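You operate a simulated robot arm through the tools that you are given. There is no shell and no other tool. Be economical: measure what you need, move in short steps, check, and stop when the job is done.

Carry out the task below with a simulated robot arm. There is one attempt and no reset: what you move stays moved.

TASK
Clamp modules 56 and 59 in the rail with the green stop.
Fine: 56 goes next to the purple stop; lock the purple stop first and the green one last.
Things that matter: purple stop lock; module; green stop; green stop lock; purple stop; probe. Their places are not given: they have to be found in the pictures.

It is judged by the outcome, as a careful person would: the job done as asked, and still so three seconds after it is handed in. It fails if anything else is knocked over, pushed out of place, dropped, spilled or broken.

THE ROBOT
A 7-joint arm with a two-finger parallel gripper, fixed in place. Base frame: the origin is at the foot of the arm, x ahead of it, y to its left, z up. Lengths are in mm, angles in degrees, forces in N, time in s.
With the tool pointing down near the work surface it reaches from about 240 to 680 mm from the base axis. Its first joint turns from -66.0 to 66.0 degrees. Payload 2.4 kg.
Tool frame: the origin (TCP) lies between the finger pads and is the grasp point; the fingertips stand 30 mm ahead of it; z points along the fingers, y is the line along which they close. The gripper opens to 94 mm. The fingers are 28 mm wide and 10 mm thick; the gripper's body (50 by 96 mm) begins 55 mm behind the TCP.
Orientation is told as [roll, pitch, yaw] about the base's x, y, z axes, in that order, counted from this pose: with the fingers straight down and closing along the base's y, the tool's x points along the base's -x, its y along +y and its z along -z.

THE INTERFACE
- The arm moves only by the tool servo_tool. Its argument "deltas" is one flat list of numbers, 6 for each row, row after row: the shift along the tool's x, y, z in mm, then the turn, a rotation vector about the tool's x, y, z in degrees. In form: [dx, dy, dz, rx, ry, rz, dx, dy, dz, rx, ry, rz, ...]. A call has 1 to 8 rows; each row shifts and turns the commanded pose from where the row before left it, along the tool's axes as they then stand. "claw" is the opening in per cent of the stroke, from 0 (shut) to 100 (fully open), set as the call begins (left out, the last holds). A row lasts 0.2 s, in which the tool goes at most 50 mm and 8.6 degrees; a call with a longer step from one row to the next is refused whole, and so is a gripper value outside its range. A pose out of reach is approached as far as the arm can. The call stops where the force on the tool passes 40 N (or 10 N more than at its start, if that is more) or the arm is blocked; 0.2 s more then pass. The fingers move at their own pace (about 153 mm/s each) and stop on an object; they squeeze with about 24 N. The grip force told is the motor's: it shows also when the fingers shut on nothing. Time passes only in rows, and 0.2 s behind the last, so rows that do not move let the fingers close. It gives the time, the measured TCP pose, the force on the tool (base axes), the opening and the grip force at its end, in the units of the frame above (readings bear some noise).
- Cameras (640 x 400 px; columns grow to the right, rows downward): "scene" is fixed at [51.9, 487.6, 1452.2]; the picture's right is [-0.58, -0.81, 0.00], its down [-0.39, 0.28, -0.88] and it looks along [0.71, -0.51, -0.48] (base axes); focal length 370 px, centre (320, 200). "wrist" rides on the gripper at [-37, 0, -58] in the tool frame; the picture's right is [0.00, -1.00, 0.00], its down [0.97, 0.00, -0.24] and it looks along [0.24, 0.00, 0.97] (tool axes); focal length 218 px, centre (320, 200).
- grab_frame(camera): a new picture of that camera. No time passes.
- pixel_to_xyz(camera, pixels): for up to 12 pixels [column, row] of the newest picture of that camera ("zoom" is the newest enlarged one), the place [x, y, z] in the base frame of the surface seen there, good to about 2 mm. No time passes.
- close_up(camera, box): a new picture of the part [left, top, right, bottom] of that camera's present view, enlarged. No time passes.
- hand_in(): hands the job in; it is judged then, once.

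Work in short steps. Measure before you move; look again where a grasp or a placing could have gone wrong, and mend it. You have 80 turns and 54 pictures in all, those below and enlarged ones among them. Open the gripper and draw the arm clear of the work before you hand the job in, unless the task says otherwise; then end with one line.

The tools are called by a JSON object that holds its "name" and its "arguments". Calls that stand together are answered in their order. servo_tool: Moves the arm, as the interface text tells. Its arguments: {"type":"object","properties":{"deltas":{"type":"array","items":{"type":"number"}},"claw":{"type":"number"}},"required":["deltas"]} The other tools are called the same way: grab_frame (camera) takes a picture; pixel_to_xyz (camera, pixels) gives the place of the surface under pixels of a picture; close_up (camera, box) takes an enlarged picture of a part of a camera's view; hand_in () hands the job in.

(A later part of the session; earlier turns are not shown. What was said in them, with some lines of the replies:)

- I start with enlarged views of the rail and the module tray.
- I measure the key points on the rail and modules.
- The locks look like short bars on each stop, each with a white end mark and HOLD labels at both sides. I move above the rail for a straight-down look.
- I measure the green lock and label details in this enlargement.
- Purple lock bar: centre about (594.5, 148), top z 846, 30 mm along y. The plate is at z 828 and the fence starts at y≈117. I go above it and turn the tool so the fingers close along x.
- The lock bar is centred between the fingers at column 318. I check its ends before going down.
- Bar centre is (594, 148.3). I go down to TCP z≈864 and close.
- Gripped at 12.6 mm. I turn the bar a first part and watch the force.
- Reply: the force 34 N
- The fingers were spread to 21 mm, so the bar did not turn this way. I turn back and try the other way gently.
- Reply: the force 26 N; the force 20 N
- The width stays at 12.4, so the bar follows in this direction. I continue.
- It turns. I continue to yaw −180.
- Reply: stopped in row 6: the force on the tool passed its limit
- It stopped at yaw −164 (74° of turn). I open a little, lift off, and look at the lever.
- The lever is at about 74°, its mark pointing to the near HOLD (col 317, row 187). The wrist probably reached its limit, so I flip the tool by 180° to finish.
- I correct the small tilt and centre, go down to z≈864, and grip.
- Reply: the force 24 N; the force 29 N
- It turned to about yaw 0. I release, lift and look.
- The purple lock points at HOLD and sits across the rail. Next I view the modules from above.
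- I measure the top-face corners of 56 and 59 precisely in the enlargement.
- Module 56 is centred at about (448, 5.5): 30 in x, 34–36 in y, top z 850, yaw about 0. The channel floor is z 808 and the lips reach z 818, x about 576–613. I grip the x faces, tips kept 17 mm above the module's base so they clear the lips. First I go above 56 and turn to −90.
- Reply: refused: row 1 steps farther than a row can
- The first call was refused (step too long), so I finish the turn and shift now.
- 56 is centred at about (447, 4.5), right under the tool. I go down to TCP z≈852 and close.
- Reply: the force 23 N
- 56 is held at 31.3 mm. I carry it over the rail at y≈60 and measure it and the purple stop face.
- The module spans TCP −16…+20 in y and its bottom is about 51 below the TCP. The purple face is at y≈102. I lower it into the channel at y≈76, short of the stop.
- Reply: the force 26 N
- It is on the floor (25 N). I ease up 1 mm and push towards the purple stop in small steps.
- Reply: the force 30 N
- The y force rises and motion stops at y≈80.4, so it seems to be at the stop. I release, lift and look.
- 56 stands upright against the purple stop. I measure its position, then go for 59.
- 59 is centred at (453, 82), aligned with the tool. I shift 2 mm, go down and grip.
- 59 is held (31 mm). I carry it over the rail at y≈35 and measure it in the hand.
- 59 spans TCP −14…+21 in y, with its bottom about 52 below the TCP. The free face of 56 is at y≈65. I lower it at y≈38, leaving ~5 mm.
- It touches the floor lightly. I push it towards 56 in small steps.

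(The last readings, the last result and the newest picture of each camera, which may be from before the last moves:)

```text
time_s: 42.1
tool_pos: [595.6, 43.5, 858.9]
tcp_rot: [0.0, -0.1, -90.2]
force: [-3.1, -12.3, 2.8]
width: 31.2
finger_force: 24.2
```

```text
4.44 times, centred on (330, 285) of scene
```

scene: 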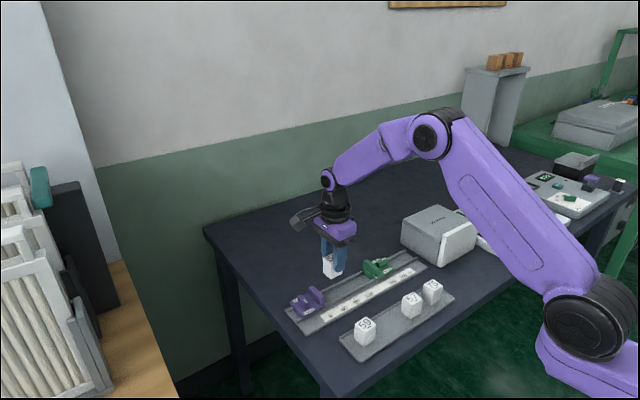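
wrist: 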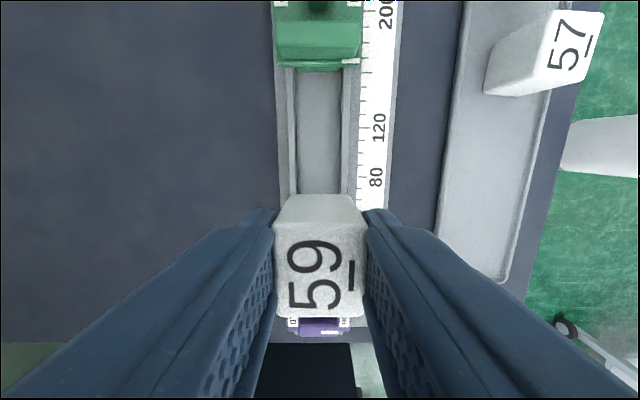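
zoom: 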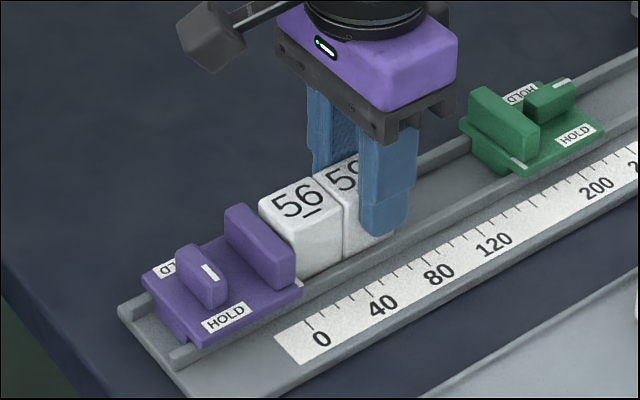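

59 is against 56 and the purple stop has not moved. I release, lift, and go towards the green lock while turning to yaw +90.

{"name": "servo_tool", "arguments": {"deltas": [0, 0, 0, 0, 0, 0, 0, 0, 0, 0, 0, 0], "claw": 50}}

{"name": "servo_tool", "arguments": {"deltas": [0, 0, -20, 0, 0, 0, 0, 0, -40, 0, 0, 0, -20, 0, -40, 0, 0, 0, -45, 0, 0, 0, 0, 0, -45, 0, 0, 0, 0, 0, -38, 0, 0, 0, 0, 0, 0, 0, 0, 0, 0, -8.2, 0, 0, 0, 0, 0, -8.2], "claw": 34}}

{"name": "servo_tool", "arguments": {"deltas": [0, 0, 0, 0, 0, -8.2, 0, 0, 0, 0, 0, -8.2, 0, 0, 0, 0, 0, -8.2, 0, 0, 0, 0, 0, -8.2, 0, 0, 0, 0, 0, -8.2, 0, 0, 0, 0, 0, -8.2, 0, 0, 0, 0, 0, -8.2, 0, 0, 0, 0, 0, -8.2]}}

{"name": "servo_tool", "arguments": {"deltas": [0, 0, 0, 0, 0, -8.2, 0, 0, 0, 0, 0, -8.2, 0, 0, 0, 0, 0, -8.2, 0, 0, 0, 0, 0, -8.2, 0, 0, 0, 0, 0, -8.2, 0, 0, 0, 0, 0, -8.2, 0, 0, 0, 0, 0, -8.2, 0, 0, 0, 0, 0, -8.2]}}

{"name": "servo_tool", "arguments": {"deltas": [0, 0, 0, 0, 0, -8.2, 0, 0, 0, 0, 0, -8.2, 0, 0, 0, 0, 0, -8.2, 0, 0, 0, 0, 0, -7.8]}}

{"name": "grab_frame", "arguments": {"camera": "wrist"}}

```text
time_s: 42.8
tool_pos: [594.1, 45.1, 859.4]
tcp_rot: [0.0, -0.1, -90.0]
force: [0.4, -0.4, -1.0]
width: 47.0
finger_force: 0.1
```

```text
time_s: 44.5
tool_pos: [594.1, -102.1, 958.1]
tcp_rot: [-0.1, 0.0, -73.6]
force: [0.7, -0.9, 0.3]
width: 31.8
finger_force: 0.0
```

```text
time_s: 46.4
tool_pos: [595.0, -100.7, 958.6]
tcp_rot: [0.0, 0.1, -7.9]
force: [-0.5, -0.3, 0.6]
width: 31.9
finger_force: 0.0
```

```text
time_s: 48.1
tool_pos: [594.6, -102.0, 959.9]
tcp_rot: [0.1, 0.0, 57.7]
force: [0.2, -0.2, -0.4]
width: 32.3
finger_force: 0.0
```

```text
time_s: 49.1
tool_pos: [596.6, -102.6, 959.9]
tcp_rot: [0.1, -0.1, 90.1]
force: [0.0, -0.4, 0.1]
width: 32.2
finger_force: 0.1
```

```text
20 pictures are left
```

wrist: 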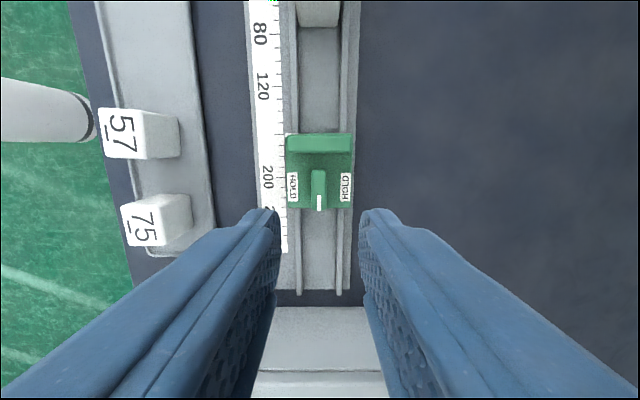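

{"name": "pixel_to_xyz", "arguments": {"camera": "wrist", "pixels": [[319, 173], [319, 209], [314, 190], [324, 190], [319, 135], [319, 150], [320, 26]]}}

```text
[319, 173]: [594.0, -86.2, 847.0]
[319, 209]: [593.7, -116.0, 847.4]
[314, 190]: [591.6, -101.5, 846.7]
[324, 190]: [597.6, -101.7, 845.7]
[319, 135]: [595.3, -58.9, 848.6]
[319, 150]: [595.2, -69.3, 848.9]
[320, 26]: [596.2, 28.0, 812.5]
```

The green lever is centred at (594.3, −101.5). The free face of 59 is at y≈28 and the green face at −55, so the drag is about 83 mm. I go down and grip the lever.

{"name": "servo_tool", "arguments": {"deltas": [0, 1, 40, 0, 0, 0, 0, 0, 40, 0, 0, 0, 0, 0, 15, 0, 0, 0]}}

{"name": "servo_tool", "arguments": {"deltas": [0, 0, 0, 0, 0, 0, 0, 0, 0, 0, 0, 0], "claw": 0}}

{"name": "servo_tool", "arguments": {"deltas": [-5, 0, 0, 0, 0, 0, -5, 0, 0, 0, 0, 0]}}

```text
time_s: 50.0
tool_pos: [595.5, -102.6, 867.2]
tcp_rot: [0.0, 0.0, 89.8]
force: [-0.9, 0.7, 0.5]
width: 32.0
finger_force: 0.1
```

```text
time_s: 50.5
tool_pos: [594.8, -101.7, 866.0]
tcp_rot: [0.0, 0.0, 89.9]
force: [2.2, -1.0, -2.2]
width: 12.1
finger_force: 44.9
```

```text
time_s: 51.1
tool_pos: [595.1, -92.3, 866.9]
tcp_rot: [-0.3, 0.0, 89.8]
force: [-0.9, -0.9, 18.5]
width: 12.7
finger_force: 45.4
```

{"name": "servo_tool", "arguments": {"deltas": [-10, 0, 0, 0, 0, 0, -10, 0, 0, 0, 0, 0, -10, 0, 0, 0, 0, 0, -10, 0, 0, 0, 0, 0, -10, 0, 0, 0, 0, 0, -10, 0, 0, 0, 0, 0]}}

{"name": "close_up", "arguments": {"camera": "scene", "box": [280, 230, 400, 330]}}

```text
time_s: 52.5
tool_pos: [595.1, -32.8, 867.2]
tcp_rot: [-0.4, -0.1, 89.9]
force: [3.6, -0.6, 28.1]
width: 12.3
finger_force: 44.9
```

```text
4.00 times, centred on (340, 280) of scene
```

zoom: 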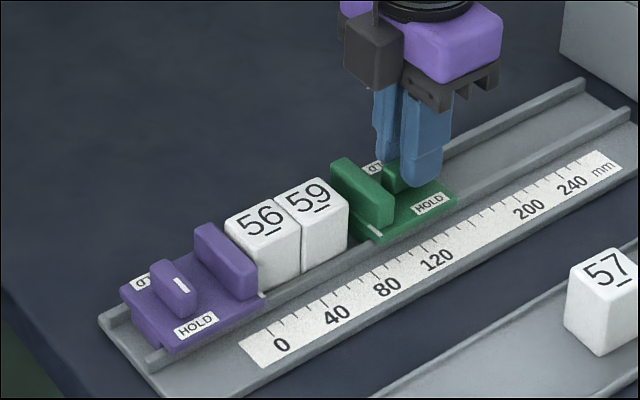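

It slides. About 14 mm remain. I ease off the downward load and close the gap in small steps.

{"name": "servo_tool", "arguments": {"deltas": [0, 0, -1.5, 0, 0, 0, -4, 0, 0, 0, 0, 0, -4, 0, 0, 0, 0, 0, -3, 0, 0, 0, 0, 0]}}

{"name": "servo_tool", "arguments": {"deltas": [-2, 0, 0, 0, 0, 0, -1.5, 0, 0, 0, 0, 0, -1.5, 0, 0, 0, 0, 0]}}

```text
time_s: 53.5
tool_pos: [594.2, -21.6, 867.9]
tcp_rot: [-0.1, 0.0, 89.9]
force: [14.7, -0.5, -4.1]
width: 12.4
finger_force: 44.7
```

```text
time_s: 54.4
tool_pos: [594.3, -17.7, 867.4]
tcp_rot: [-0.1, 0.0, 89.8]
force: [14.4, -4.7, -1.3]
width: 12.3
finger_force: 44.8
```

{"name": "servo_tool", "arguments": {"deltas": [-1, 0, 0, 0, 0, 0, -1, 0, 0, 0, 0, 0]}}

{"name": "close_up", "arguments": {"camera": "scene", "box": [290, 240, 390, 330]}}

```text
time_s: 55.0
tool_pos: [595.4, -17.2, 866.7]
tcp_rot: [0.0, 0.1, 89.7]
force: [9.3, -19.3, 5.5]
width: 12.5
finger_force: 44.9
```

```text
4.44 times, centred on (340, 285) of scene
```

zoom: 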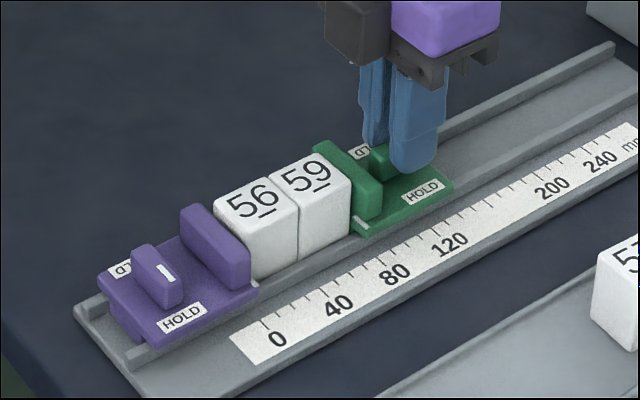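

Contact: the y force is 19 N and all parts touch. Keeping this push, I test the turn clockwise, as with the purple one.

{"name": "servo_tool", "arguments": {"deltas": [0, 0, 0, 0, 0, 4, 0, 0, 0, 0, 0, 4, 0, 0, 0, 0, 0, 4]}}

```text
time_s: 55.8
tool_pos: [594.1, -17.8, 866.7]
tcp_rot: [-0.1, 0.1, 77.6]
force: [11.7, -22.9, 7.0]
width: 12.3
finger_force: 45.4
```

The width stays 12.3 mm, so it turns. I continue.

{"name": "servo_tool", "arguments": {"deltas": [0, 0, 0, 0, 0, 6, 0, 0, 0, 0, 0, 6, 0, 0, 0, 0, 0, 6, 0, 0, 0, 0, 0, 6, 0, 0, 0, 0, 0, 6, 0, 0, 0, 0, 0, 6]}}

{"name": "servo_tool", "arguments": {"deltas": [0, 0, 0, 0, 0, 6, 0, 0, 0, 0, 0, 6, 0, 0, 0, 0, 0, 6, 0, 0, 0, 0, 0, 6, 0, 0, 0, 0, 0, 6]}}

```text
time_s: 57.1
tool_pos: [594.1, -17.0, 867.3]
tcp_rot: [-0.1, 0.0, 41.6]
force: [6.2, -19.8, 21.9]
width: 12.2
finger_force: 45.4
```

```text
time_s: 58.4
tool_pos: [592.9, -15.6, 866.9]
tcp_rot: [0.0, 0.0, 11.7]
force: [3.7, -17.6, 17.9]
width: 12.6
finger_force: 45.0
```

{"name": "servo_tool", "arguments": {"deltas": [0, 0, 0, 0, 0, 4, 0, 0, 0, 0, 0, 4, 0, 0, 0, 0, 0, 3.7, 0, 0, 0, 0, 0, 1]}}

{"name": "servo_tool", "arguments": {"deltas": [0, 0, 0, 0, 0, 0, 0, 0, 0, 0, 0, 0], "claw": 22}}

{"name": "servo_tool", "arguments": {"deltas": [0, 0, -20, 0, 0, 0, 0, 0, -40, 0, 0, 0, 0, 0, -40, 0, 0, 0, 0, 0, -30, 0, 0, 0]}}

{"name": "grab_frame", "arguments": {"camera": "wrist"}}

{"name": "close_up", "arguments": {"camera": "scene", "box": [290, 240, 390, 330]}}

```text
time_s: 59.4
tool_pos: [593.1, -15.1, 866.6]
tcp_rot: [-0.1, 0.0, -0.8]
force: [-1.8, -16.5, 21.7]
width: 12.5
finger_force: 44.5
```

```text
time_s: 60.0
tool_pos: [591.9, -12.7, 866.4]
tcp_rot: [0.1, 0.1, -0.5]
force: [-0.4, -0.2, -0.1]
width: 20.5
finger_force: 0.0
```

```text
time_s: 61.0
tool_pos: [591.9, -14.1, 997.3]
tcp_rot: [0.0, 0.0, -0.8]
force: [-0.4, 0.3, 0.2]
width: 20.5
finger_force: 0.0
```

```text
17 pictures are left
```

wrist: 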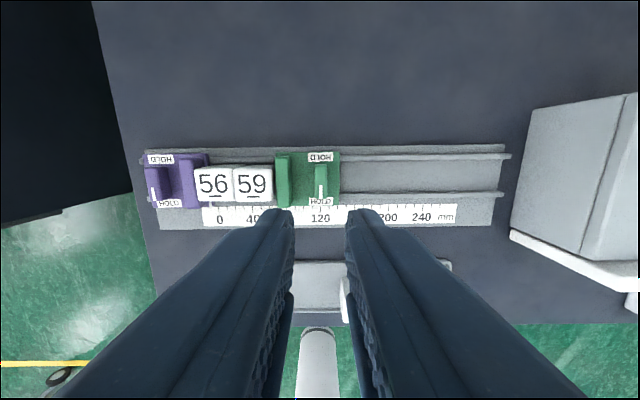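

```text
4.44 times, centred on (340, 285) of scene
```

zoom: 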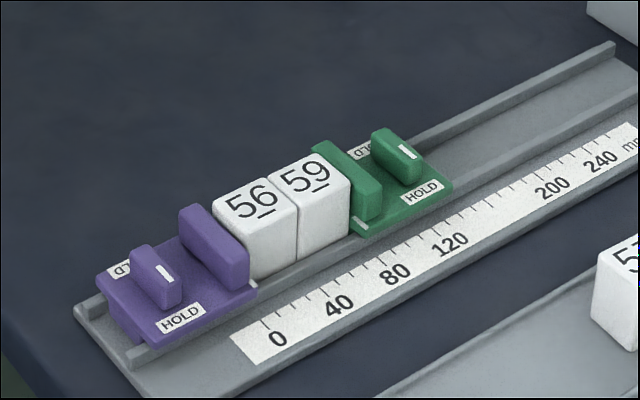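

Both locks point at HOLD. I check the lever angles and any gaps in close-up.

{"name": "close_up", "arguments": {"camera": "wrist", "box": [135, 135, 355, 230]}}

{"name": "close_up", "arguments": {"camera": "scene", "box": [330, 255, 380, 300]}}

```text
2.91 times, centred on (245, 182) of wrist
```

zoom: 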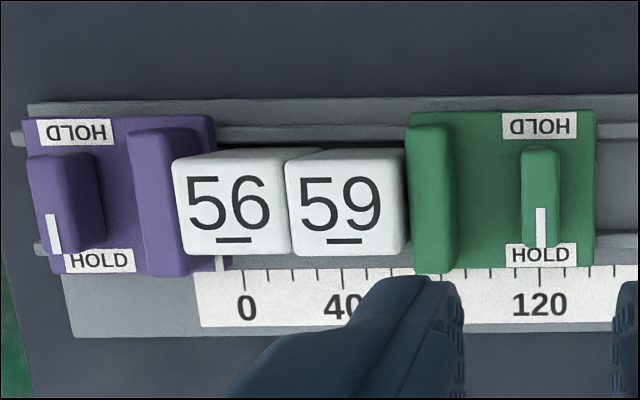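

```text
8.89 times, centred on (355, 278) of scene
```

zoom: 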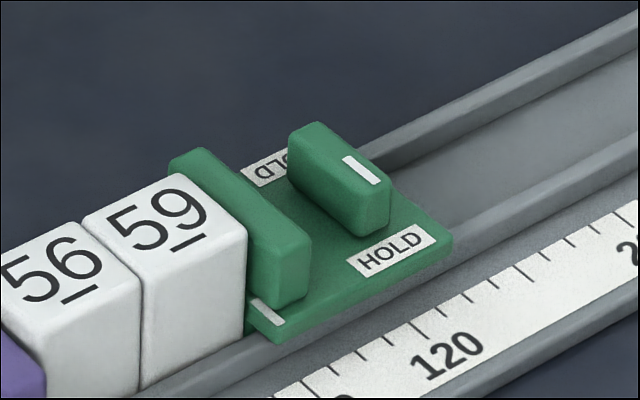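

The clamp is tight: purple, 56, 59 and green all touch, and both levers are square to the rail at HOLD. I draw the arm clear.

{"name": "servo_tool", "arguments": {"deltas": [0, 0, -45, 0, 0, 0, 0, 0, -45, 0, 0, 0, 45, 0, -10, 0, 0, 0, 45, 0, 0, 0, 0, 0, 45, 0, 0, 0, 0, 0, 45, 0, 0, 0, 0, 0, 0, 0, 0, 0, 0, 0], "claw": 90}}

{"name": "grab_frame", "arguments": {"camera": "scene"}}

```text
time_s: 62.5
tool_pos: [415.7, -11.0, 1096.4]
tcp_rot: [0.0, 0.0, -0.8]
force: [0.2, 0.1, -0.3]
width: 84.6
finger_force: 0.1
```

```text
13 pictures are left
```

scene: 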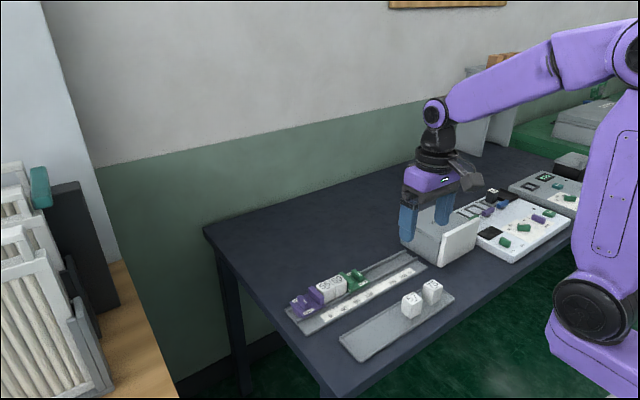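

The arm is clear, the clamp is unchanged, and 57 and 75 are still in the tray. I hand it in.

{"name": "hand_in", "arguments": {}}

```text
The job is handed in.
```

Modules 56 and 59 are clamped in the rail with 56 against the purple stop; the purple stop was locked first and the green one last, though purple slid a few millimetres towards the green stop as I turned its lock.
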